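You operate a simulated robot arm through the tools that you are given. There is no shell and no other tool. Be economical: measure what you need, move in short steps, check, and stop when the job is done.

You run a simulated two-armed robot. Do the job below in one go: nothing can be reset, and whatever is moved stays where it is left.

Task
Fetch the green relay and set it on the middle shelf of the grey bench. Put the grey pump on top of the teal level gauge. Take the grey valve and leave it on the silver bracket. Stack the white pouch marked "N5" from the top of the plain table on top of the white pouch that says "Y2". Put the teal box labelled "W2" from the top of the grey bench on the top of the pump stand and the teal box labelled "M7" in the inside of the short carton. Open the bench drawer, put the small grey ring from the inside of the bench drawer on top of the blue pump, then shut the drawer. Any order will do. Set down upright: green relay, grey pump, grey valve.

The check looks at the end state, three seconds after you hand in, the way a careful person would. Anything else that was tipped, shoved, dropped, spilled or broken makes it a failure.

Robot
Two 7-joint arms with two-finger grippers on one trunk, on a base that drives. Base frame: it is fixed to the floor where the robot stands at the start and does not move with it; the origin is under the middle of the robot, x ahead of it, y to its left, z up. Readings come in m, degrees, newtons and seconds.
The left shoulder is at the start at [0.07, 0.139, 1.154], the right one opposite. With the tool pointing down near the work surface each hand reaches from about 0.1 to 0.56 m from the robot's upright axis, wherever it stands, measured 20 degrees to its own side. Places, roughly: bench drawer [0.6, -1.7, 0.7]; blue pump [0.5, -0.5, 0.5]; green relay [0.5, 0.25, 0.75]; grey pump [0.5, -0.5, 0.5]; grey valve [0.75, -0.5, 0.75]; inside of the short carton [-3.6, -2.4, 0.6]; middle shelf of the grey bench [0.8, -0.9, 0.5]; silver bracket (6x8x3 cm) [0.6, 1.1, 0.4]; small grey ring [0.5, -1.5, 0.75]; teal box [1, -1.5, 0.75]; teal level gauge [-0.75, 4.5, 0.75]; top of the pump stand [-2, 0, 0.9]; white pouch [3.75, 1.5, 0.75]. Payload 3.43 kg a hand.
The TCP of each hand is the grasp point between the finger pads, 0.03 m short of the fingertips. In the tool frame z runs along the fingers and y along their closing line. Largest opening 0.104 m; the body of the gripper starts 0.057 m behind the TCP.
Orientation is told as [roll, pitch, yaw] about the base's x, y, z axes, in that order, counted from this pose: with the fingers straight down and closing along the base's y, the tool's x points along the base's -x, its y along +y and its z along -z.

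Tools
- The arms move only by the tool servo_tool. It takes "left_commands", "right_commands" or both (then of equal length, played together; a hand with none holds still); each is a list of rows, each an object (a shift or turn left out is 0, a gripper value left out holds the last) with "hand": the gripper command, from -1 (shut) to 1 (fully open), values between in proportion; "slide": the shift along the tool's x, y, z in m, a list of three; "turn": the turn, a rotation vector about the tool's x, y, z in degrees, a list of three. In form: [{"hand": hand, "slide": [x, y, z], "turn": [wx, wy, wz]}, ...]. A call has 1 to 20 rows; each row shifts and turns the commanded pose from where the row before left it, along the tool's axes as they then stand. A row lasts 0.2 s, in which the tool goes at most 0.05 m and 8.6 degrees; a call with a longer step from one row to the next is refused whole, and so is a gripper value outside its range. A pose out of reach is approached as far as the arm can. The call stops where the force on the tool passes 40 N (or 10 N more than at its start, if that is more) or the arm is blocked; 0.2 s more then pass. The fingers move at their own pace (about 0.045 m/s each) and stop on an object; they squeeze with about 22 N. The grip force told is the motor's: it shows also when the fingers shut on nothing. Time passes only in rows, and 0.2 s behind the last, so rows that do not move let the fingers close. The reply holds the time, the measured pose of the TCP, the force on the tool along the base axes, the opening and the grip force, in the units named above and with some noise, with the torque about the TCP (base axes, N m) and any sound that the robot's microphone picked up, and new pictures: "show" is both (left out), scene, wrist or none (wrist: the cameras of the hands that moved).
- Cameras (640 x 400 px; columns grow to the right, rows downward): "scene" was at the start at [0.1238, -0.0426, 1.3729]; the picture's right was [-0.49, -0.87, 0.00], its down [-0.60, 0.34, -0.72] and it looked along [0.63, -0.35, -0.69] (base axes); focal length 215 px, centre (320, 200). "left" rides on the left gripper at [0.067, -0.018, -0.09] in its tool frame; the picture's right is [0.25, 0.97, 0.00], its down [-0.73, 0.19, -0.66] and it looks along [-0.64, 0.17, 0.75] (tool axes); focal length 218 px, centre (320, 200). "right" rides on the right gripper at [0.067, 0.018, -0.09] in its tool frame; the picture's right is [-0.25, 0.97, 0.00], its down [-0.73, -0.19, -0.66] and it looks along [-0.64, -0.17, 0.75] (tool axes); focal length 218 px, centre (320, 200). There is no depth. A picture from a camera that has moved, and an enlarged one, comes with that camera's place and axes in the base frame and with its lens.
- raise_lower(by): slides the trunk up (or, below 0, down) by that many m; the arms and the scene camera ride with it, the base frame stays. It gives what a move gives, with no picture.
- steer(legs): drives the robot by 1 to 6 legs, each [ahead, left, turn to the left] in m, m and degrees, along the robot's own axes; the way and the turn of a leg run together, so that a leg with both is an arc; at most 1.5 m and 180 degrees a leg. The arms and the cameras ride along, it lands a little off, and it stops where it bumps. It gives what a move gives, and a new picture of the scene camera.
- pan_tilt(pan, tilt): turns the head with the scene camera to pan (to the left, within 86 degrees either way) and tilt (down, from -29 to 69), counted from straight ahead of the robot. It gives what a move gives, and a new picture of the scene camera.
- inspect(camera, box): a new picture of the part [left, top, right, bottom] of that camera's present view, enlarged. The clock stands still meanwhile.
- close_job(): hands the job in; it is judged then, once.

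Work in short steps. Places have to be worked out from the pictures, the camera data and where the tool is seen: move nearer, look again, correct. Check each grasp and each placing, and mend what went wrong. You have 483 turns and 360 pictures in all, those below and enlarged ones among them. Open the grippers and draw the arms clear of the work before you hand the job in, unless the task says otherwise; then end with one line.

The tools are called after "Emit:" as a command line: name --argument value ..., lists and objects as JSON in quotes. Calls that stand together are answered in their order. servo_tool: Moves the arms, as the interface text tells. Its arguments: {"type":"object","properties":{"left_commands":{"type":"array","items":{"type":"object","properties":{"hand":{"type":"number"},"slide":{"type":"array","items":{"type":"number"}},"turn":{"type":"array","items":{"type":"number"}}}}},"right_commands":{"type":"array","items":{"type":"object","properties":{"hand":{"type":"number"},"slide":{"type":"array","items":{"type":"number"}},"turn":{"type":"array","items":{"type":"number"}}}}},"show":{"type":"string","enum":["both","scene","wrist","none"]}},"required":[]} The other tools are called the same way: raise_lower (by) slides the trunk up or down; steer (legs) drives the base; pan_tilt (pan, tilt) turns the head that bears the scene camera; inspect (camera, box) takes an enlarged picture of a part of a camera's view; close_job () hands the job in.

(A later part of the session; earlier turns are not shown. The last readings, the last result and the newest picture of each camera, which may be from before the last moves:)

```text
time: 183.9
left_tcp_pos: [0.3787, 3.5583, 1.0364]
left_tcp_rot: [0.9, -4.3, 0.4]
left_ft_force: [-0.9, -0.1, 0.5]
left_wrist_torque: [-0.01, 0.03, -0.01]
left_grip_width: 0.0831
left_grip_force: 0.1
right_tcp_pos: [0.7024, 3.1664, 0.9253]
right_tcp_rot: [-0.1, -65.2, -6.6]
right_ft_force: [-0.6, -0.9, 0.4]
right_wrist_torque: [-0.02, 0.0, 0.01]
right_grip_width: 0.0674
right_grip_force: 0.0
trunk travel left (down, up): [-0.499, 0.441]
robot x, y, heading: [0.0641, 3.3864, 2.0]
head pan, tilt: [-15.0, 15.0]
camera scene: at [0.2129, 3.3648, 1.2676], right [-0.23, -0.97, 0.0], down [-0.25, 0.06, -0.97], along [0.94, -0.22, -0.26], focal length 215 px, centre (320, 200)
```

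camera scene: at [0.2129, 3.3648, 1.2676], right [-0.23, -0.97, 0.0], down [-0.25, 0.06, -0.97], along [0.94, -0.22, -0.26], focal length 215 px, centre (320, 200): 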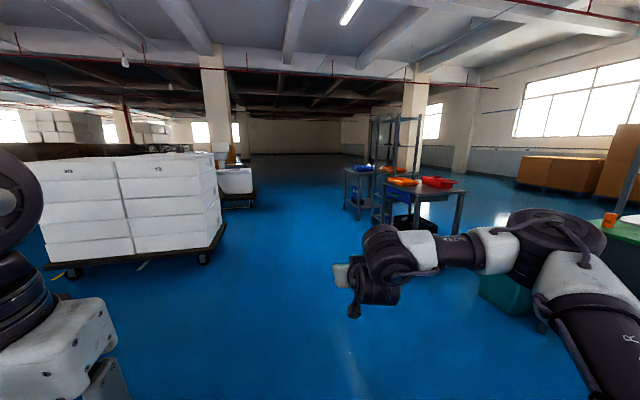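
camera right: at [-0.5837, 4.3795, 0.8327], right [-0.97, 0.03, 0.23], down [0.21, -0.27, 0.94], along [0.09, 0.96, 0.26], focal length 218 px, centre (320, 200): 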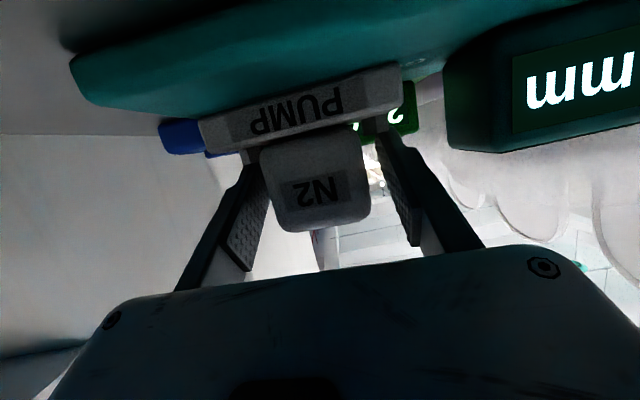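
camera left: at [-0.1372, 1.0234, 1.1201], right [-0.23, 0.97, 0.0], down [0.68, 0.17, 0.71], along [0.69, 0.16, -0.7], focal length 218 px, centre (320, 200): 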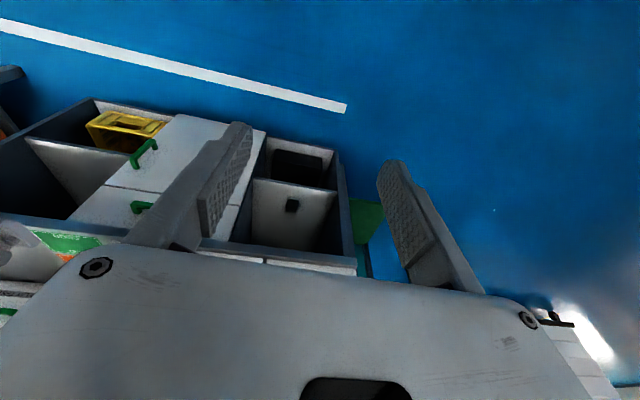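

I fold the right hand back to vertical and drive toward the tables in the east.

Emit:
servo_tool --right_commands '[{"turn": [0, 8, 0], "hand": 1}, {"turn": [0, 8, 0]}, {"turn": [0, 8, 0]}, {"turn": [0, 8, 0]}, {"turn": [0, 8, 0]}, {"turn": [0, 8, 0]}, {"turn": [0, 8, 0]}, {"turn": [0, 8, 0]}, {"slide": [0.04, -0.02, 0]}, {"slide": [0.04, -0.02, 0]}, {"slide": [0.04, -0.02, 0]}]' --show "none"

Emit:
steer --legs '[[1.45, -0.3, 0], [0.5, -0.6, -2]]'

Emit:
pan_tilt --pan -25 --tilt 25

```text
time: 186.3
left_tcp_pos: [0.3769, 3.5566, 1.0376]
left_tcp_rot: [0.9, -4.4, 0.4]
left_ft_force: [-0.5, 0.3, 1.0]
left_wrist_torque: [0.02, -0.02, -0.05]
left_grip_width: 0.0835
left_grip_force: 0.2
right_tcp_pos: [0.5069, 3.076, 0.8944]
right_tcp_rot: [0.1, -1.2, -6.7]
right_ft_force: [-0.9, -0.1, -0.5]
right_wrist_torque: [0.02, -0.01, 0.0]
right_grip_width: 0.1041
right_grip_force: 0.1
right hand out of reach, approached as far as the arm can: row 6, 7, 8
trunk travel left (down, up): [-0.499, 0.441]
robot x, y, heading: [0.0726, 3.3854, 2.0]
head pan, tilt: [-15.0, 15.0]
```

```text
time: 197.4
left_tcp_pos: [2.3421, 2.6779, 1.0359]
left_tcp_rot: [0.9, -4.3, -2.3]
left_ft_force: [0.3, 0.4, 0.1]
left_wrist_torque: [-0.01, -0.02, 0.03]
left_grip_width: 0.0832
left_grip_force: 0.1
right_tcp_pos: [2.4512, 2.1904, 0.894]
right_tcp_rot: [-0.1, -1.1, -9.5]
right_ft_force: [0.6, -0.6, 1.0]
right_wrist_torque: [-0.03, 0.03, -0.01]
right_grip_width: 0.104
right_grip_force: 0.1
trunk travel left (down, up): [-0.499, 0.441]
robot x, y, heading: [2.0255, 2.5214, -0.9]
head pan, tilt: [-15.0, 15.0]
camera scene: at [2.1681, 2.4928, 1.2677], right [-0.27, -0.96, 0.0], down [-0.25, 0.07, -0.97], along [0.93, -0.26, -0.26], focal length 215 px, centre (320, 200)
```

scene: 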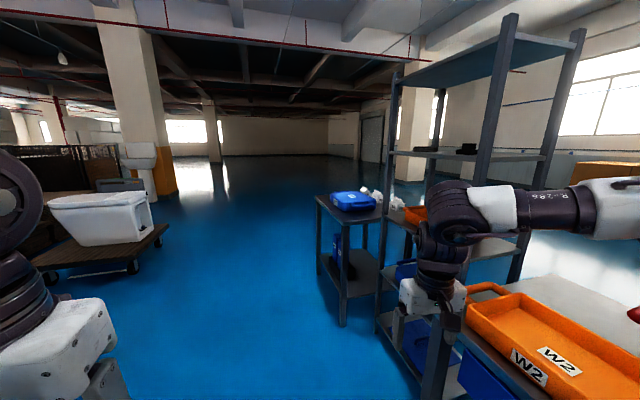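

```text
time: 198.2
left_tcp_pos: [2.3408, 2.6777, 1.0359]
left_tcp_rot: [1.0, -4.3, -2.3]
left_ft_force: [0.1, 0.6, 0.2]
left_wrist_torque: [0.01, 0.04, 0.01]
left_grip_width: 0.0832
left_grip_force: 0.0
right_tcp_pos: [2.4509, 2.1898, 0.8943]
right_tcp_rot: [0.0, -1.2, -9.5]
right_ft_force: [0.0, 0.6, -0.3]
right_wrist_torque: [0.01, 0.04, 0.02]
right_grip_width: 0.1044
right_grip_force: 0.0
trunk travel left (down, up): [-0.499, 0.441]
robot x, y, heading: [2.0302, 2.5229, -1.1]
head pan, tilt: [-25.0, 25.0]
camera scene: at [2.161, 2.4783, 1.2515], right [-0.44, -0.9, 0.0], down [-0.38, 0.18, -0.91], along [0.82, -0.4, -0.42], focal length 215 px, centre (320, 200)
```

scene: 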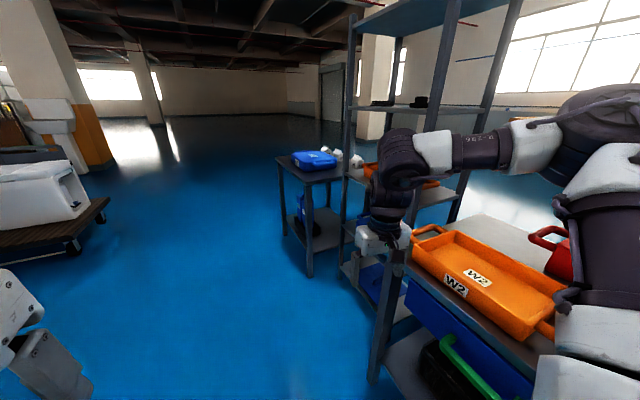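

I zoom on the small table with the blue bin and white things.

Emit:
inspect --camera "scene" --box '[265, 130, 385, 280]'

```text
2.67 times, centred on (325, 205) of scene
camera zoom: at [2.161, 2.4783, 1.2515], right [-0.44, -0.9, 0.0], down [-0.38, 0.18, -0.91], along [0.82, -0.4, -0.42], focal length 573 px, centre (307, 187)
```

zoom: 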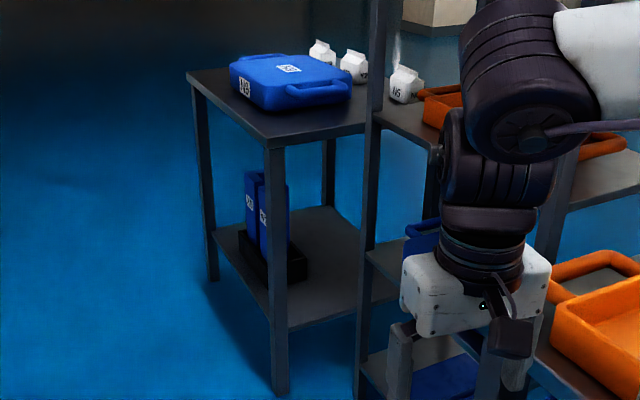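

The plain dark table holds a blue case and white pouches near its east side. I go around the north side to the east and face back west.

Emit:
steer --legs '[[1.4, 0.2, 0], [1.35, 0.05, 0]]'

Emit:
pan_tilt --pan -86 --tilt 25

```text
time: 211.5
left_tcp_pos: [5.0928, 2.8372, 1.0363]
left_tcp_rot: [0.8, -4.3, -3.3]
left_ft_force: [-0.3, 1.0, -0.4]
left_wrist_torque: [-0.03, -0.01, -0.01]
left_grip_width: 0.0827
left_grip_force: 0.1
right_tcp_pos: [5.1923, 2.3472, 0.893]
right_tcp_rot: [0.1, -1.1, -10.4]
right_ft_force: [-0.2, -0.5, 0.6]
right_wrist_torque: [-0.03, -0.01, 0.0]
right_grip_width: 0.1038
right_grip_force: 0.0
trunk travel left (down, up): [-0.499, 0.441]
robot x, y, heading: [4.779, 2.6839, -1.6]
head pan, tilt: [-25.0, 25.0]
camera scene: at [4.9085, 2.6402, 1.2515], right [-0.45, -0.89, 0.0], down [-0.38, 0.19, -0.91], along [0.81, -0.41, -0.42], focal length 215 px, centre (320, 200)
```

scene: 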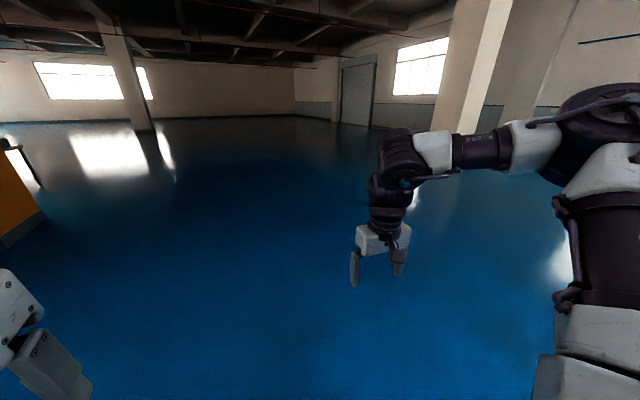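

```text
time: 212.8
left_tcp_pos: [5.0927, 2.8366, 1.0371]
left_tcp_rot: [0.9, -4.3, -3.2]
left_ft_force: [-0.2, 0.7, 0.7]
left_wrist_torque: [-0.01, 0.03, 0.01]
left_grip_width: 0.0829
left_grip_force: 0.0
right_tcp_pos: [5.1919, 2.3458, 0.8942]
right_tcp_rot: [0.0, -1.1, -10.4]
right_ft_force: [0.3, -0.2, 0.3]
right_wrist_torque: [0.02, -0.01, 0.01]
right_grip_width: 0.1039
right_grip_force: 0.0
trunk travel left (down, up): [-0.499, 0.441]
robot x, y, heading: [4.7702, 2.6846, -1.7]
head pan, tilt: [-85.9, 25.0]
camera scene: at [4.8298, 2.5897, 1.2515], right [-1.0, -0.04, 0.0], down [-0.02, 0.42, -0.91], along [0.04, -0.91, -0.42], focal length 215 px, centre (320, 200)
```

scene: 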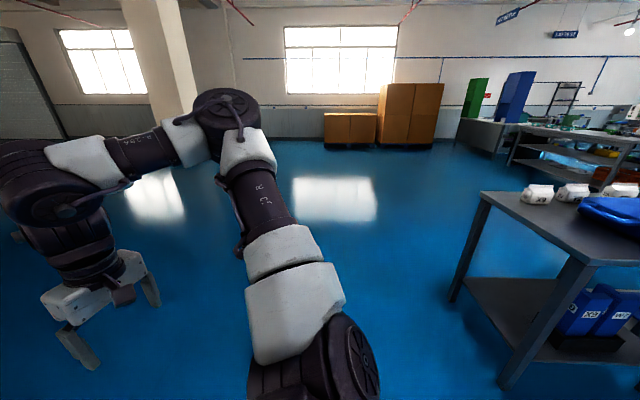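

The pouches are along the table's south edge (y≈1.47), with open floor to the south. I go around to the south side, facing north.

Emit:
steer --legs '[[0, -1.4, 0], [0, -0.55, 0], [0, 0, 92], [0, 1.0, 0]]'

Emit:
pan_tilt --pan 0 --tilt 35

```text
time: 231.3
left_tcp_pos: [3.546, 1.0203, 1.037]
left_tcp_rot: [0.9, -4.2, 90.0]
left_ft_force: [-0.7, 1.1, 0.0]
left_wrist_torque: [0.02, 0.0, 0.01]
left_grip_width: 0.0829
left_grip_force: 0.0
right_tcp_pos: [4.0303, 1.1466, 0.8947]
right_tcp_rot: [0.0, -1.1, 82.8]
right_ft_force: [-0.1, -0.5, 0.1]
right_wrist_torque: [0.0, 0.01, 0.0]
right_grip_width: 0.1039
right_grip_force: 0.1
trunk travel left (down, up): [-0.499, 0.441]
robot x, y, heading: [3.7143, 0.7126, 91.6]
head pan, tilt: [-85.9, 25.0]
camera scene: at [3.8073, 0.7683, 1.2515], right [0.09, -1.0, 0.0], down [-0.42, -0.04, -0.91], along [0.9, 0.09, -0.42], focal length 215 px, centre (320, 200)
```

scene: 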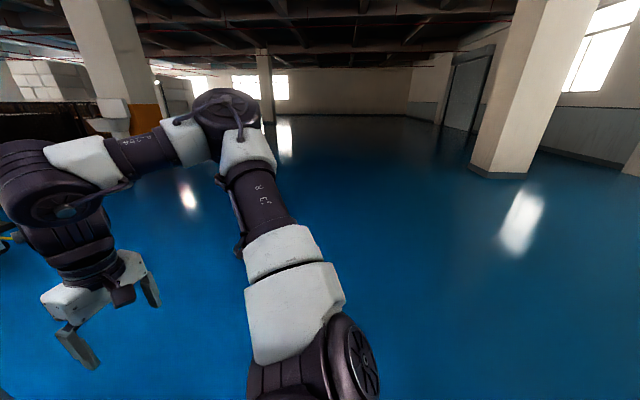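

```text
time: 232.9
left_tcp_pos: [3.5475, 1.0215, 1.0369]
left_tcp_rot: [0.9, -4.2, 89.9]
left_ft_force: [0.9, 0.2, -0.4]
left_wrist_torque: [0.0, 0.01, 0.01]
left_grip_width: 0.0835
left_grip_force: 0.1
right_tcp_pos: [4.0294, 1.1475, 0.8941]
right_tcp_rot: [0.1, -1.3, 82.7]
right_ft_force: [-0.6, 0.1, 0.9]
right_wrist_torque: [0.03, -0.01, -0.01]
right_grip_width: 0.1038
right_grip_force: 0.0
trunk travel left (down, up): [-0.499, 0.441]
robot x, y, heading: [3.7141, 0.714, 91.5]
head pan, tilt: [0.0, 35.0]
camera scene: at [3.7137, 0.8476, 1.2357], right [1.0, 0.02, 0.0], down [0.01, -0.57, -0.82], along [-0.02, 0.82, -0.57], focal length 215 px, centre (320, 200)
```

scene: 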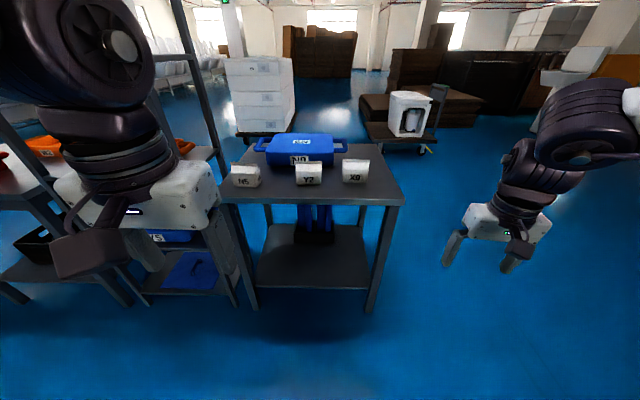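

All three pouches are visible: N5, Y2, X0. Zoom.

Emit:
inspect --camera "scene" --box '[210, 130, 410, 230]'

```text
3.20 times, centred on (310, 180) of scene
camera zoom: at [3.7137, 0.8476, 1.2357], right [1.0, 0.02, 0.0], down [0.01, -0.57, -0.82], along [-0.02, 0.82, -0.57], focal length 688 px, centre (352, 264)
```

zoom: 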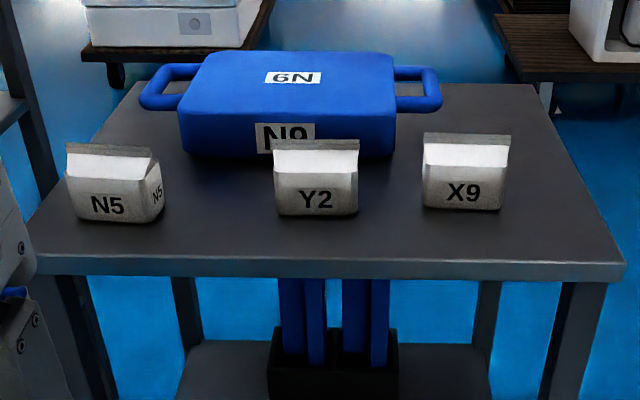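

I move closer so the left hand can reach N5 from above.

Emit:
steer --legs '[[0.3, 0.2, -1.5]]'

Emit:
servo_tool --left_commands '[{"hand": 1, "slide": [-0.04, 0, 0]}, {"turn": [0, 4.2, 0], "slide": [-0.04, 0, 0]}, {"slide": [-0.04, 0, 0]}]' --show "both"

```text
time: 235.2
left_tcp_pos: [3.3519, 1.3209, 1.0367]
left_tcp_rot: [0.9, -4.3, 88.4]
left_ft_force: [-0.3, 0.1, 0.0]
left_wrist_torque: [0.02, 0.01, 0.0]
left_grip_width: 0.0827
left_grip_force: 0.0
right_tcp_pos: [3.8384, 1.4364, 0.8938]
right_tcp_rot: [0.0, -1.0, 81.4]
right_ft_force: [0.5, -0.8, 0.2]
right_wrist_torque: [0.0, -0.01, 0.01]
right_grip_width: 0.1041
right_grip_force: 0.1
trunk travel left (down, up): [-0.499, 0.441]
robot x, y, heading: [3.5115, 1.0112, 90.1]
head pan, tilt: [0.0, 35.0]
camera scene: at [3.5139, 1.1445, 1.2357], right [1.0, 0.0, 0.0], down [0.0, -0.57, -0.82], along [0.0, 0.82, -0.57], focal length 215 px, centre (320, 200)
```

scene: 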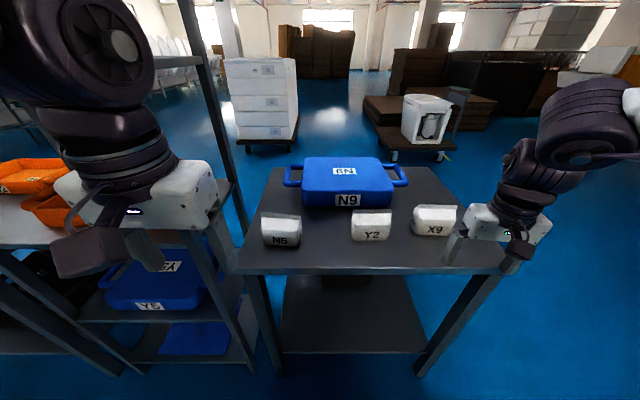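

```text
time: 236.0
left_tcp_pos: [3.3931, 1.3981, 1.0112]
left_tcp_rot: [0.9, -0.1, 88.6]
left_ft_force: [-0.5, 0.8, -0.2]
left_wrist_torque: [0.01, -0.01, -0.02]
left_grip_width: 0.1038
left_grip_force: 0.1
left hand out of reach, approached as far as the arm can: row 1, 2, 3
right_tcp_pos: [3.8391, 1.4365, 0.8936]
right_tcp_rot: [0.1, -1.1, 81.2]
right_ft_force: [-0.1, 0.4, 1.0]
right_wrist_torque: [-0.01, 0.0, 0.01]
right_grip_width: 0.1039
right_grip_force: 0.1
trunk travel left (down, up): [-0.499, 0.441]
robot x, y, heading: [3.5135, 1.0063, 90.0]
head pan, tilt: [0.0, 35.0]
camera scene: at [3.515, 1.145, 1.2356], right [1.0, 0.0, 0.0], down [0.0, -0.57, -0.82], along [0.0, 0.82, -0.57], focal length 215 px, centre (320, 200)
camera left: at [3.4099, 1.3319, 1.1001], right [-0.97, -0.23, 0.01], down [-0.16, 0.73, 0.66], along [-0.16, 0.64, -0.75], focal length 218 px, centre (320, 200)
```

scene: 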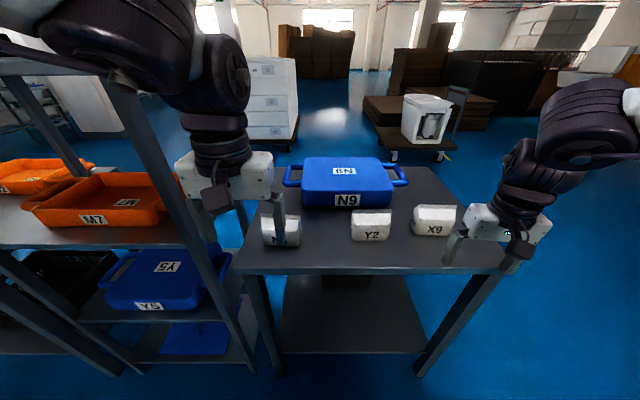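
left: 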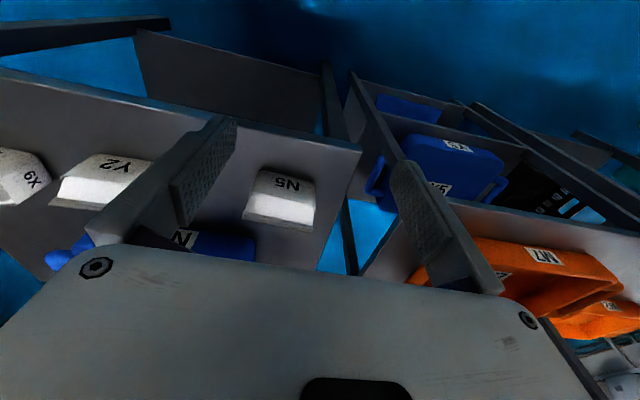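

N5 is at about [3.41, 1.55, 0.83]; it is ~10 cm wide, so I must grip it front-to-back. I rotate the left hand 90° at height.

Emit:
servo_tool --left_commands '[{"turn": [0, 0, 8.5]}, {"turn": [0, 0, 8.5]}, {"turn": [0, 0, 8.5]}, {"turn": [0, 0, 8.5]}, {"turn": [0, 0, 8.5]}, {"turn": [0, 0, 8.5]}, {"turn": [0, 0, 8.5]}, {"turn": [0, 0, 8.5]}, {"turn": [0, 0, 8.5]}, {"turn": [0, 0, 8.5]}, {"turn": [0, 0, 3.5]}]' --show "both"

```text
time: 238.4
left_tcp_pos: [3.6625, 1.3294, 1.1072]
left_tcp_rot: [0.3, -1.1, 0.2]
left_ft_force: [-1.1, -0.8, -0.1]
left_wrist_torque: [0.0, -0.03, 0.01]
left_grip_width: 0.1039
left_grip_force: 0.1
left hand out of reach, approached as far as the arm can: row 1, 2, 3, 4, 5, 6, 7, 8, 9, 10, 11
right_tcp_pos: [3.8382, 1.4348, 0.8944]
right_tcp_rot: [-0.1, -1.0, 81.3]
right_ft_force: [-0.5, 0.8, -0.1]
right_wrist_torque: [0.02, -0.03, 0.0]
right_grip_width: 0.1044
right_grip_force: 0.1
trunk travel left (down, up): [-0.499, 0.441]
robot x, y, heading: [3.5144, 1.0071, 90.0]
head pan, tilt: [0.0, 35.0]
camera scene: at [3.5351, 1.1406, 1.2329], right [0.97, -0.24, 0.0], down [-0.15, -0.58, -0.8], along [0.19, 0.78, -0.6], focal length 215 px, centre (320, 200)
camera left: at [3.5934, 1.3129, 1.1956], right [-0.26, 0.97, 0.0], down [0.72, 0.19, 0.67], along [0.65, 0.17, -0.74], focal length 218 px, centre (320, 200)
```

scene: 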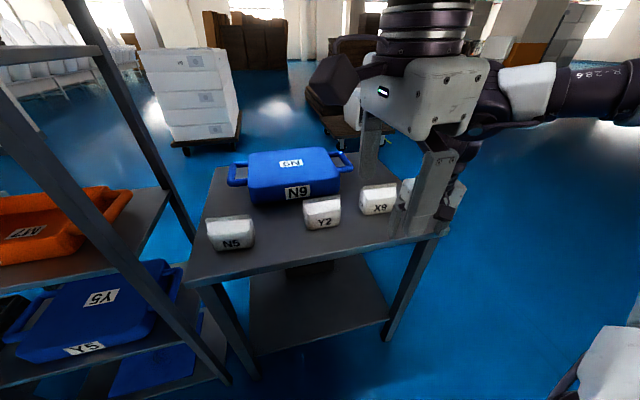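
left: 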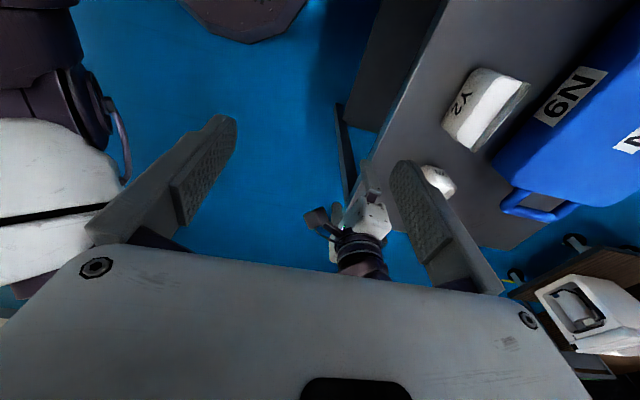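

The left arm wrapped across; not good. Plan: use the right hand with the robot heading 135° (NW), needing only 45° of wrist yaw. First back off and unwind the left arm.

Emit:
steer --legs '[[-0.4, 0, 0]]'

Emit:
servo_tool --left_commands '[{"turn": [0, 0, -8.5]}, {"turn": [0, 0, -8.5]}, {"turn": [0, 0, -8.5]}, {"turn": [0, 0, -8.5]}, {"turn": [0, 0, -8.5]}, {"turn": [0, 0, -8.5]}, {"turn": [0, 0, -8.5]}, {"turn": [0, 0, -8.5]}, {"turn": [0, 0, -8.5]}, {"turn": [0, 0, -8.5]}, {"slide": [0.03, 0.03, 0]}, {"slide": [0.03, 0.03, 0]}, {"slide": [0.03, 0.03, 0]}, {"slide": [0.03, 0.03, 0]}, {"slide": [0, 0.03, 0]}, {"slide": [0, 0.03, 0]}]' --show "scene"

```text
time: 240.9
left_tcp_pos: [3.6621, 0.9306, 1.1059]
left_tcp_rot: [-0.1, -1.1, 0.7]
left_ft_force: [0.3, 0.4, -1.2]
left_wrist_torque: [0.02, 0.01, -0.01]
left_grip_width: 0.1039
left_grip_force: 0.1
right_tcp_pos: [3.8368, 1.0355, 0.8928]
right_tcp_rot: [0.0, -1.0, 81.3]
right_ft_force: [-0.8, 0.8, -0.4]
right_wrist_torque: [0.03, -0.02, 0.03]
right_grip_width: 0.1042
right_grip_force: 0.0
trunk travel left (down, up): [-0.499, 0.441]
robot x, y, heading: [3.511, 0.606, 89.7]
head pan, tilt: [0.0, 35.0]
camera scene: at [3.5328, 0.7396, 1.2322], right [0.98, -0.22, 0.0], down [-0.13, -0.59, -0.8], along [0.17, 0.78, -0.61], focal length 215 px, centre (320, 200)
```

scene: 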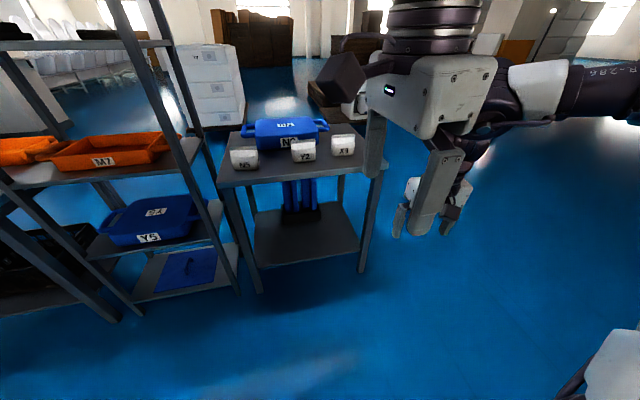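

```text
time: 244.3
left_tcp_pos: [3.5285, 0.9185, 1.1837]
left_tcp_rot: [-1.1, 0.2, 85.6]
left_ft_force: [-0.5, 0.1, 0.2]
left_wrist_torque: [-0.05, 0.0, 0.0]
left_grip_width: 0.1039
left_grip_force: 0.0
left hand out of reach, approached as far as the arm can: row 11, 12, 13, 14, 15, 16
right_tcp_pos: [3.8363, 1.035, 0.8939]
right_tcp_rot: [-0.2, -1.0, 81.4]
right_ft_force: [-0.5, -0.6, -1.2]
right_wrist_torque: [0.02, 0.0, -0.03]
right_grip_width: 0.104
right_grip_force: 0.2
trunk travel left (down, up): [-0.499, 0.441]
robot x, y, heading: [3.5123, 0.6077, 89.8]
head pan, tilt: [0.0, 35.0]
camera scene: at [3.512, 0.7433, 1.2357], right [1.0, 0.0, 0.0], down [0.0, -0.57, -0.82], along [0.0, 0.82, -0.57], focal length 215 px, centre (320, 200)
```

scene: 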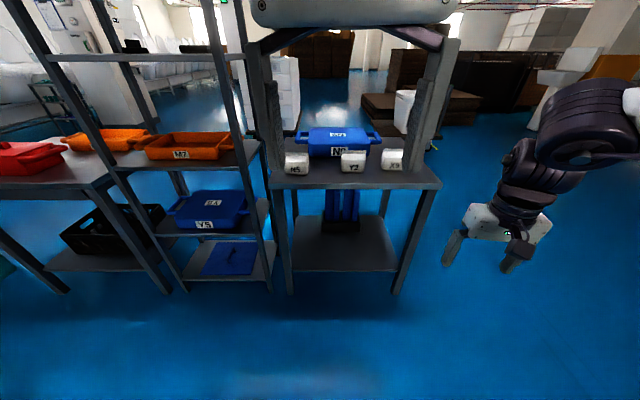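

The left hand is back; I lower it and move it left out of the camera's view, then position the robot heading 135° south-east of N5.

Emit:
servo_tool --left_commands '[{"slide": [0, 0.02, 0.04]}, {"slide": [0, 0.02, 0.04]}, {"slide": [0, 0.03, 0.03]}, {"slide": [0, 0.03, 0.03]}, {"slide": [0, 0.04, 0]}, {"slide": [0, 0.04, 0]}]' --show "none"

Emit:
steer --legs '[[0, -0.4, 0], [0, 0, 45]]'

```text
time: 245.7
left_tcp_pos: [3.3894, 0.9314, 1.2008]
left_tcp_rot: [-1.3, -0.1, 85.7]
left_ft_force: [-0.6, 0.6, 0.0]
left_wrist_torque: [-0.03, -0.05, 0.05]
left_grip_width: 0.1038
left_grip_force: 0.1
left hand out of reach, approached as far as the arm can: row 1, 2, 3, 4, 5
right_tcp_pos: [3.8346, 1.0389, 0.8956]
right_tcp_rot: [-0.2, -1.1, 81.5]
right_ft_force: [-1.2, 0.5, -0.2]
right_wrist_torque: [-0.03, -0.04, -0.01]
right_grip_width: 0.1043
right_grip_force: 0.1
trunk travel left (down, up): [-0.499, 0.441]
robot x, y, heading: [3.5096, 0.6101, 90.0]
head pan, tilt: [0.0, 35.0]
```

```text
time: 250.3
left_tcp_pos: [3.6082, 0.7527, 1.2002]
left_tcp_rot: [-1.2, 0.0, 130.6]
left_ft_force: [-0.5, 0.4, 0.4]
left_wrist_torque: [0.0, -0.03, -0.02]
left_grip_width: 0.1036
left_grip_force: 0.1
right_tcp_pos: [3.8445, 1.1408, 0.8934]
right_tcp_rot: [0.1, -1.1, 126.4]
right_ft_force: [-0.2, 0.0, -0.2]
right_wrist_torque: [0.02, 0.01, 0.03]
right_grip_width: 0.1041
right_grip_force: 0.0
trunk travel left (down, up): [-0.499, 0.441]
robot x, y, heading: [3.918, 0.6095, 134.8]
head pan, tilt: [0.0, 35.0]
camera scene: at [3.8218, 0.7039, 1.2357], right [0.71, 0.71, 0.0], down [0.41, -0.41, -0.82], along [-0.58, 0.58, -0.57], focal length 215 px, centre (320, 200)
```

scene: 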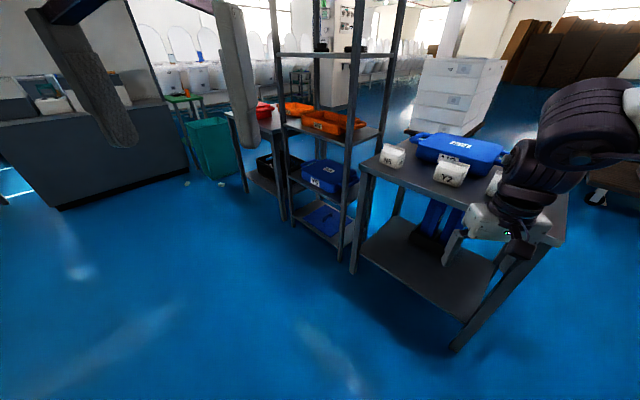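

I bring the right hand inward and yaw it 54° so it closes front-to-back on the pouches.

Emit:
servo_tool --right_commands '[{"slide": [0, 0.04, -0.01]}, {"slide": [0, 0.04, -0.01]}, {"slide": [0, 0.04, -0.01]}, {"slide": [0, 0.04, -0.01]}, {"slide": [0, 0.04, 0]}, {"turn": [0, 0, -7.7]}, {"turn": [0, 0, -7.7]}, {"turn": [0, 0, -7.7]}, {"turn": [0, 0, -7.7]}, {"turn": [0, 0, -7.7]}, {"turn": [0, 0, -7.7]}, {"turn": [0, 0, -7.4]}]' --show "both"

```text
time: 252.9
left_tcp_pos: [3.6075, 0.7526, 1.2018]
left_tcp_rot: [-1.2, 0.0, 130.7]
left_ft_force: [-0.7, 0.0, 0.1]
left_wrist_torque: [0.0, 0.03, 0.04]
left_grip_width: 0.1039
left_grip_force: 0.0
right_tcp_pos: [3.7329, 1.0631, 0.9362]
right_tcp_rot: [-0.9, -0.6, -179.9]
right_ft_force: [0.0, 0.0, 0.5]
right_wrist_torque: [-0.01, 0.0, 0.02]
right_grip_width: 0.1041
right_grip_force: 0.1
right hand out of reach, approached as far as the arm can: row 3, 4, 5
trunk travel left (down, up): [-0.499, 0.441]
robot x, y, heading: [3.9171, 0.6079, 135.4]
head pan, tilt: [0.0, 35.0]
camera scene: at [3.8218, 0.704, 1.2357], right [0.71, 0.71, 0.0], down [0.41, -0.41, -0.82], along [-0.58, 0.58, -0.57], focal length 215 px, centre (320, 200)
camera right: at [3.8002, 1.0455, 1.0255], right [-0.25, -0.97, -0.01], down [-0.72, 0.18, 0.67], along [-0.64, 0.18, -0.74], focal length 218 px, centre (320, 200)
```

scene: 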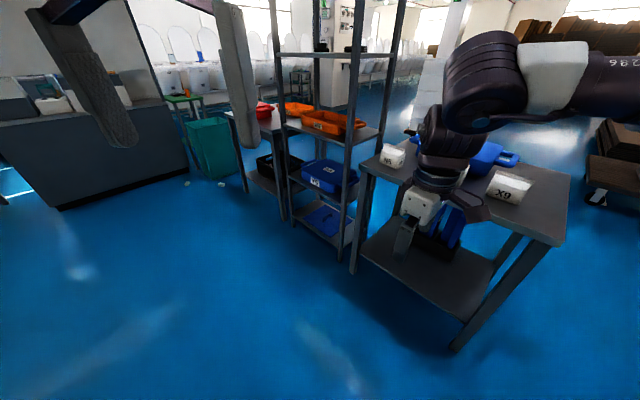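
right: 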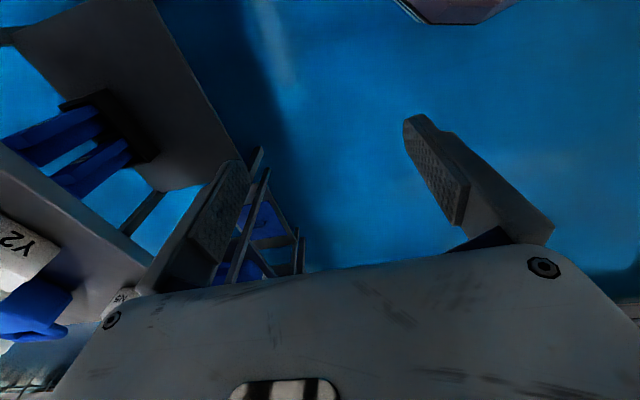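

Yaw is right. I raise a bit and drive so the hand is above N5.

Emit:
servo_tool --right_commands '[{"slide": [0, 0, -0.04]}]' --show "none"

Emit:
steer --legs '[[0.5, -0.106, 0]]'

Emit:
servo_tool --right_commands '[{}]' --show "wrist"

```text
time: 253.3
left_tcp_pos: [3.6097, 0.7507, 1.2018]
left_tcp_rot: [-1.2, -0.1, 130.6]
left_ft_force: [0.7, -0.8, -0.6]
left_wrist_torque: [0.02, 0.04, 0.01]
left_grip_width: 0.104
left_grip_force: 0.1
right_tcp_pos: [3.7448, 1.0625, 0.9724]
right_tcp_rot: [-0.8, -0.8, -179.9]
right_ft_force: [-0.2, -0.3, -0.1]
right_wrist_torque: [0.04, 0.03, 0.0]
right_grip_width: 0.1042
right_grip_force: 0.0
right hand out of reach, approached as far as the arm can: row 1
trunk travel left (down, up): [-0.499, 0.441]
robot x, y, heading: [3.9173, 0.6068, 134.9]
head pan, tilt: [0.0, 35.0]
```

```text
time: 256.4
left_tcp_pos: [3.3152, 1.1921, 1.2018]
left_tcp_rot: [-1.2, 0.0, 130.7]
left_ft_force: [-0.4, -0.4, 0.5]
left_wrist_torque: [0.01, 0.03, -0.03]
left_grip_width: 0.1038
left_grip_force: 0.1
right_tcp_pos: [3.4502, 1.5036, 0.9708]
right_tcp_rot: [-0.9, -0.8, -179.9]
right_ft_force: [0.5, 0.2, 0.8]
right_wrist_torque: [0.0, -0.01, -0.02]
right_grip_width: 0.104
right_grip_force: 0.0
trunk travel left (down, up): [-0.499, 0.441]
robot x, y, heading: [3.6257, 1.0484, 134.9]
head pan, tilt: [0.0, 35.0]
camera scene: at [3.5288, 1.1439, 1.2357], right [0.71, 0.71, 0.0], down [0.41, -0.4, -0.82], along [-0.58, 0.58, -0.57], focal length 215 px, centre (320, 200)
```

scene: 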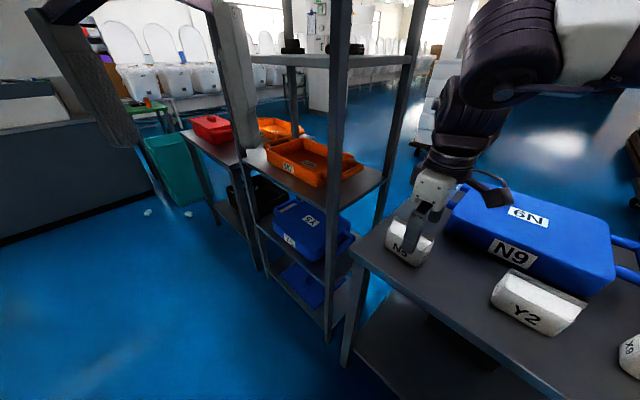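

```text
time: 256.8
left_tcp_pos: [3.3159, 1.1914, 1.2019]
left_tcp_rot: [-1.2, -0.2, 130.6]
left_ft_force: [0.0, 0.0, -0.7]
left_wrist_torque: [0.04, 0.01, 0.04]
left_grip_width: 0.104
left_grip_force: 0.1
right_tcp_pos: [3.449, 1.503, 0.971]
right_tcp_rot: [-0.9, -0.9, -180.0]
right_ft_force: [0.0, -0.3, 0.5]
right_wrist_torque: [0.0, 0.02, -0.01]
right_grip_width: 0.1041
right_grip_force: 0.1
trunk travel left (down, up): [-0.499, 0.441]
robot x, y, heading: [3.625, 1.0513, 135.2]
head pan, tilt: [0.0, 35.0]
camera right: at [3.5178, 1.4848, 1.0606], right [-0.25, -0.97, -0.01], down [-0.72, 0.18, 0.67], along [-0.65, 0.18, -0.74], focal length 218 px, centre (320, 200)
```

right: 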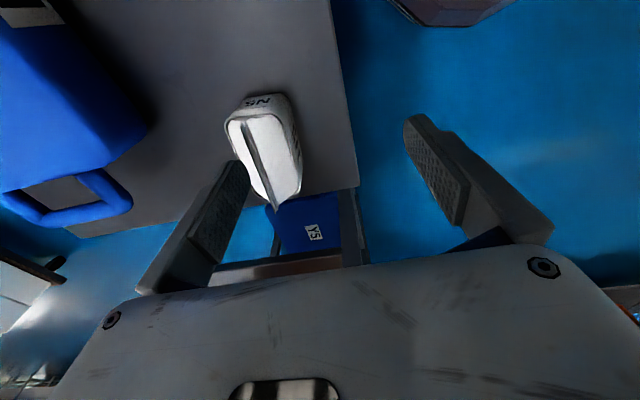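

N5 centre is ≈[3.406, 1.577], ridge along x. I move over it and descend partway.

Emit:
servo_tool --right_commands '[{"slide": [-0.022, -0.037, 0]}, {"slide": [-0.021, -0.037, 0]}, {"slide": [0, 0, 0.035]}, {"slide": [0, 0, 0.035]}]' --show "both"

```text
time: 257.8
left_tcp_pos: [3.3149, 1.1931, 1.2016]
left_tcp_rot: [-1.1, 0.0, 130.8]
left_ft_force: [-1.0, -0.6, 0.1]
left_wrist_torque: [-0.03, 0.0, 0.0]
left_grip_width: 0.1038
left_grip_force: 0.0
right_tcp_pos: [3.4399, 1.5741, 0.8829]
right_tcp_rot: [-0.8, -0.7, -179.9]
right_ft_force: [-0.7, 0.2, -0.4]
right_wrist_torque: [0.0, -0.04, 0.0]
right_grip_width: 0.1042
right_grip_force: 0.1
right hand out of reach, approached as far as the arm can: row 1, 2
trunk travel left (down, up): [-0.499, 0.441]
robot x, y, heading: [3.6273, 1.047, 135.2]
head pan, tilt: [0.0, 35.0]
camera scene: at [3.5283, 1.1451, 1.2356], right [0.71, 0.71, 0.0], down [0.41, -0.41, -0.82], along [-0.58, 0.58, -0.57], focal length 215 px, centre (320, 200)
camera right: at [3.5085, 1.5558, 0.9711], right [-0.25, -0.97, -0.01], down [-0.72, 0.18, 0.67], along [-0.65, 0.17, -0.74], focal length 218 px, centre (320, 200)
```

scene: 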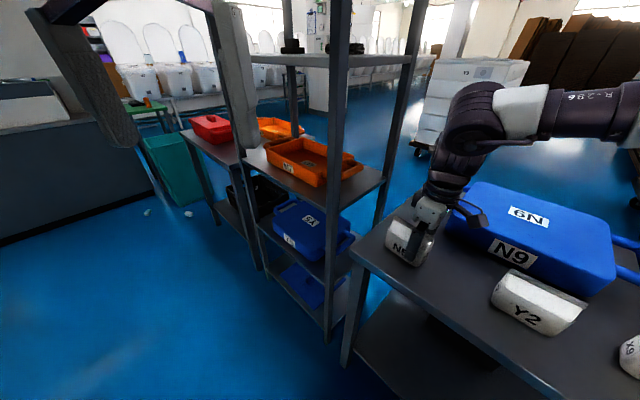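
right: 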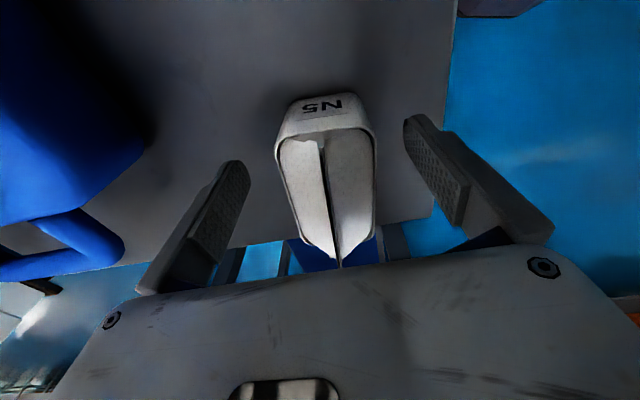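

Aligned in y; x is 2.7 cm short because of the arm's limit. I nudge the base.

Emit:
steer --legs '[[0.02, 0.02, 0]]'

Emit:
servo_tool --right_commands '[{"slide": [0, 0, 0.02]}, {"slide": [0, 0, 0.012]}]' --show "wrist"

```text
time: 258.6
left_tcp_pos: [3.2898, 1.1921, 1.2019]
left_tcp_rot: [-1.1, -0.1, 130.6]
left_ft_force: [0.0, 1.2, 0.6]
left_wrist_torque: [-0.04, 0.02, -0.05]
left_grip_width: 0.1039
left_grip_force: 0.0
right_tcp_pos: [3.4158, 1.5729, 0.8834]
right_tcp_rot: [-0.9, -1.1, -180.0]
right_ft_force: [0.3, -0.7, -0.4]
right_wrist_torque: [-0.03, 0.03, 0.0]
right_grip_width: 0.104
right_grip_force: 0.1
trunk travel left (down, up): [-0.499, 0.441]
robot x, y, heading: [3.5963, 1.0484, 135.0]
head pan, tilt: [0.0, 35.0]
camera scene: at [3.503, 1.1437, 1.2359], right [0.71, 0.71, 0.0], down [0.4, -0.41, -0.82], along [-0.58, 0.58, -0.57], focal length 215 px, centre (320, 200)
```

scene: 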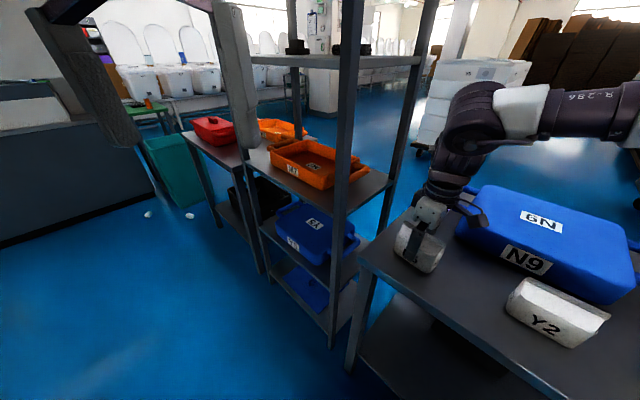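

```text
time: 259.2
left_tcp_pos: [3.287, 1.1924, 1.2011]
left_tcp_rot: [-1.2, 0.1, 130.6]
left_ft_force: [0.2, 0.0, 0.1]
left_wrist_torque: [0.02, -0.01, 0.01]
left_grip_width: 0.1041
left_grip_force: 0.0
right_tcp_pos: [3.4134, 1.5743, 0.8522]
right_tcp_rot: [-0.8, -0.8, -179.8]
right_ft_force: [-0.2, -0.6, 0.2]
right_wrist_torque: [-0.04, 0.03, 0.02]
right_grip_width: 0.1039
right_grip_force: 0.1
trunk travel left (down, up): [-0.499, 0.441]
robot x, y, heading: [3.5958, 1.0475, 135.3]
head pan, tilt: [0.0, 35.0]
camera right: at [3.4809, 1.5559, 0.9405], right [-0.25, -0.97, -0.01], down [-0.72, 0.18, 0.67], along [-0.65, 0.18, -0.74], focal length 218 px, centre (320, 200)
```

right: 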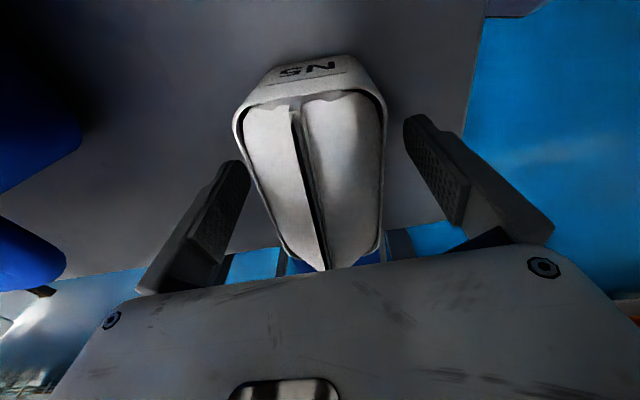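

Well centred. I lower to ~0.838 and close.

Emit:
servo_tool --right_commands '[{"slide": [0, 0, 0.012]}, {}]' --show "none"

Emit:
servo_tool --right_commands '[{"hand": -1}, {}, {}, {}]' --show "wrist"

```text
time: 259.8
left_tcp_pos: [3.2882, 1.1915, 1.2001]
left_tcp_rot: [-1.1, -0.1, 130.6]
left_ft_force: [0.3, -0.8, 1.4]
left_wrist_torque: [-0.01, 0.02, 0.02]
left_grip_width: 0.1037
left_grip_force: 0.1
right_tcp_pos: [3.4124, 1.5738, 0.8405]
right_tcp_rot: [-0.8, -0.9, -180.0]
right_ft_force: [1.8, -0.7, 7.6]
right_wrist_torque: [-0.47, -0.15, 0.06]
right_grip_width: 0.1028
right_grip_force: 0.1
trunk travel left (down, up): [-0.499, 0.441]
robot x, y, heading: [3.598, 1.0467, 135.2]
head pan, tilt: [0.0, 35.0]
```

```text
time: 260.8
left_tcp_pos: [3.288, 1.1918, 1.2015]
left_tcp_rot: [-1.1, -0.1, 130.7]
left_ft_force: [0.1, -0.4, 0.0]
left_wrist_torque: [-0.02, -0.02, 0.0]
left_grip_width: 0.104
left_grip_force: 0.0
right_tcp_pos: [3.4122, 1.5735, 0.8387]
right_tcp_rot: [-0.9, -0.9, -179.9]
right_ft_force: [0.3, 0.0, 0.3]
right_wrist_torque: [-0.02, 0.01, 0.03]
right_grip_width: 0.0575
right_grip_force: 22.1
trunk travel left (down, up): [-0.499, 0.441]
robot x, y, heading: [3.599, 1.0481, 135.3]
head pan, tilt: [0.0, 35.0]
camera right: at [3.4807, 1.5558, 0.9282], right [-0.25, -0.97, -0.01], down [-0.72, 0.18, 0.67], along [-0.65, 0.18, -0.74], focal length 218 px, centre (320, 200)
```

right: 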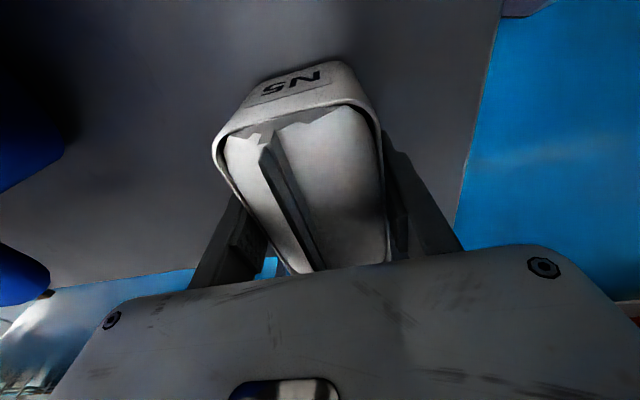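

Gripped. Lift 10 cm.

Emit:
servo_tool --right_commands '[{"slide": [0, 0, -0.03]}, {"slide": [0, 0, -0.04]}, {"slide": [0, 0, -0.04]}]' --show "both"

```text
time: 261.6
left_tcp_pos: [3.2875, 1.1914, 1.2012]
left_tcp_rot: [-1.0, -0.1, 130.5]
left_ft_force: [0.1, 0.6, 0.3]
left_wrist_torque: [0.02, -0.03, -0.03]
left_grip_width: 0.1042
left_grip_force: 0.1
right_tcp_pos: [3.4125, 1.5733, 0.9501]
right_tcp_rot: [-0.8, -0.9, -179.8]
right_ft_force: [1.0, 0.6, -1.7]
right_wrist_torque: [0.0, 0.0, 0.0]
right_grip_width: 0.0574
right_grip_force: 22.0
trunk travel left (down, up): [-0.499, 0.441]
robot x, y, heading: [3.5991, 1.0523, 135.1]
head pan, tilt: [0.0, 35.0]
camera scene: at [3.501, 1.1434, 1.2357], right [0.71, 0.71, 0.0], down [0.41, -0.4, -0.82], along [-0.58, 0.58, -0.57], focal length 215 px, centre (320, 200)
camera right: at [3.4828, 1.5533, 1.0388], right [-0.25, -0.97, -0.01], down [-0.72, 0.18, 0.67], along [-0.65, 0.18, -0.74], focal length 218 px, centre (320, 200)
```

scene: 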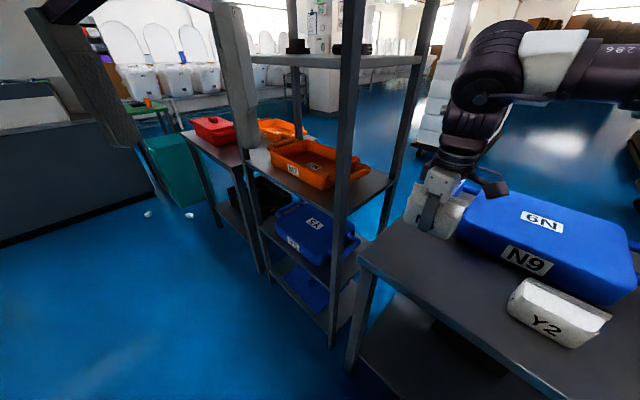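
right: 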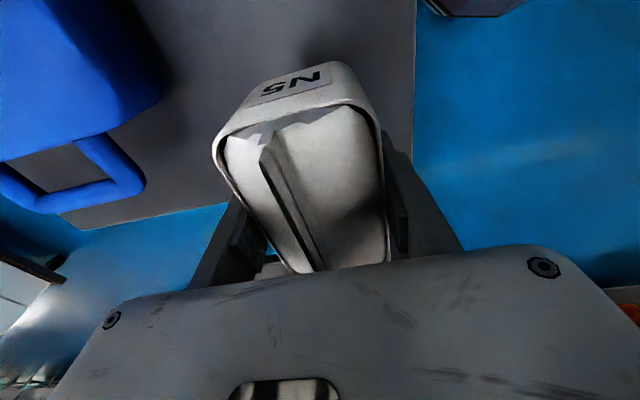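

Now I shift the base so N5 comes over Y2 (≈[3.655, 1.59]).

Emit:
steer --legs '[[-0.163, -0.19, 0]]'

Emit:
pan_tilt --pan -35 --tilt 40

Emit:
inspect --camera "right" --box '[0, 0, 640, 400]'

```text
time: 263.4
left_tcp_pos: [3.5377, 1.2116, 1.2022]
left_tcp_rot: [-1.1, 0.0, 130.7]
left_ft_force: [0.1, 0.5, -0.3]
left_wrist_torque: [0.01, -0.01, -0.02]
left_grip_width: 0.1039
left_grip_force: 0.1
right_tcp_pos: [3.6644, 1.5927, 0.9497]
right_tcp_rot: [-0.8, -0.9, -179.9]
right_ft_force: [1.6, -0.8, -0.3]
right_wrist_torque: [0.0, 0.01, 0.03]
right_grip_width: 0.0573
right_grip_force: 21.8
trunk travel left (down, up): [-0.499, 0.441]
robot x, y, heading: [3.8459, 1.0703, 135.2]
head pan, tilt: [0.0, 35.0]
camera scene: at [3.7514, 1.1631, 1.2357], right [0.71, 0.71, 0.0], down [0.41, -0.4, -0.82], along [-0.58, 0.58, -0.57], focal length 215 px, centre (320, 200)
```

scene: 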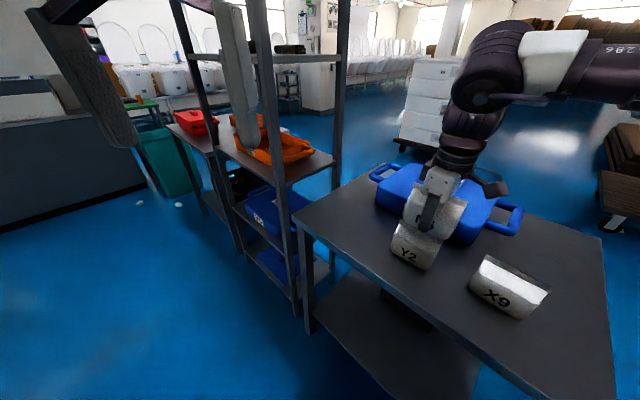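

```text
time: 264.4
left_tcp_pos: [3.5389, 1.2118, 1.2008]
left_tcp_rot: [-1.2, 0.0, 130.7]
left_ft_force: [-0.3, 0.2, 0.1]
left_wrist_torque: [-0.01, 0.05, -0.02]
left_grip_width: 0.1042
left_grip_force: 0.1
right_tcp_pos: [3.6642, 1.5907, 0.9498]
right_tcp_rot: [-0.9, -0.9, -179.8]
right_ft_force: [0.0, 0.4, -0.9]
right_wrist_torque: [0.0, -0.01, -0.01]
right_grip_width: 0.0575
right_grip_force: 22.1
trunk travel left (down, up): [-0.499, 0.441]
robot x, y, heading: [3.85, 1.0674, 135.1]
head pan, tilt: [-35.0, 40.0]
camera scene: at [3.7988, 1.1847, 1.2281], right [0.98, 0.18, 0.0], down [0.11, -0.63, -0.77], along [-0.14, 0.75, -0.64], focal length 215 px, centre (320, 200)
```

scene: 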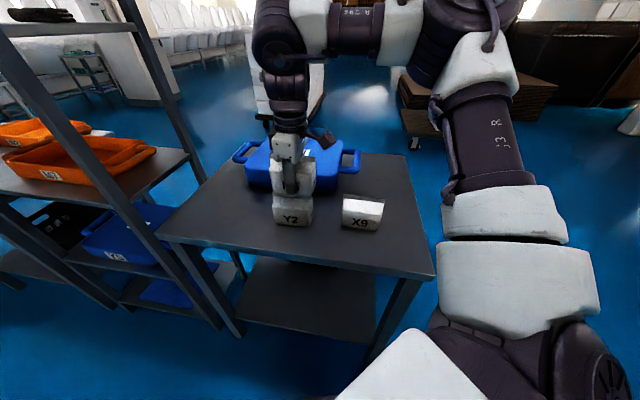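

```text
1.00 times, centred on (320, 200) of right (not enlarged: the box is as wide or as high as the picture)
camera zoom: at [3.7328, 1.573, 1.0383], right [-0.25, -0.97, -0.01], down [-0.72, 0.18, 0.67], along [-0.65, 0.18, -0.74], focal length 218 px, centre (320, 200)
```

zoom: 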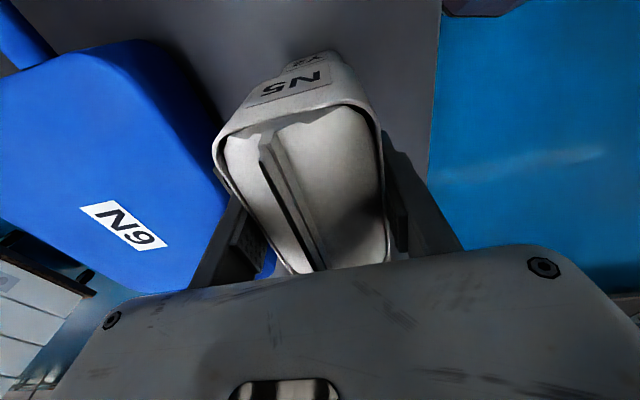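

Zoom on the stack target from the scene camera.

Emit:
inspect --camera "scene" --box '[230, 120, 400, 240]'

```text
3.33 times, centred on (315, 180) of scene
camera zoom: at [3.7988, 1.1847, 1.2281], right [0.98, 0.18, 0.0], down [0.11, -0.63, -0.77], along [-0.14, 0.75, -0.64], focal length 716 px, centre (337, 267)
```

zoom: 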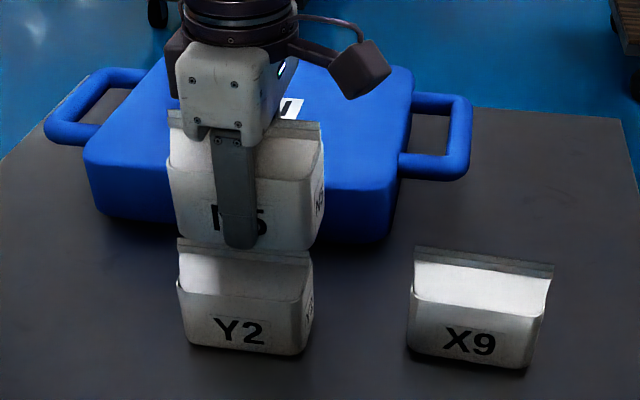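

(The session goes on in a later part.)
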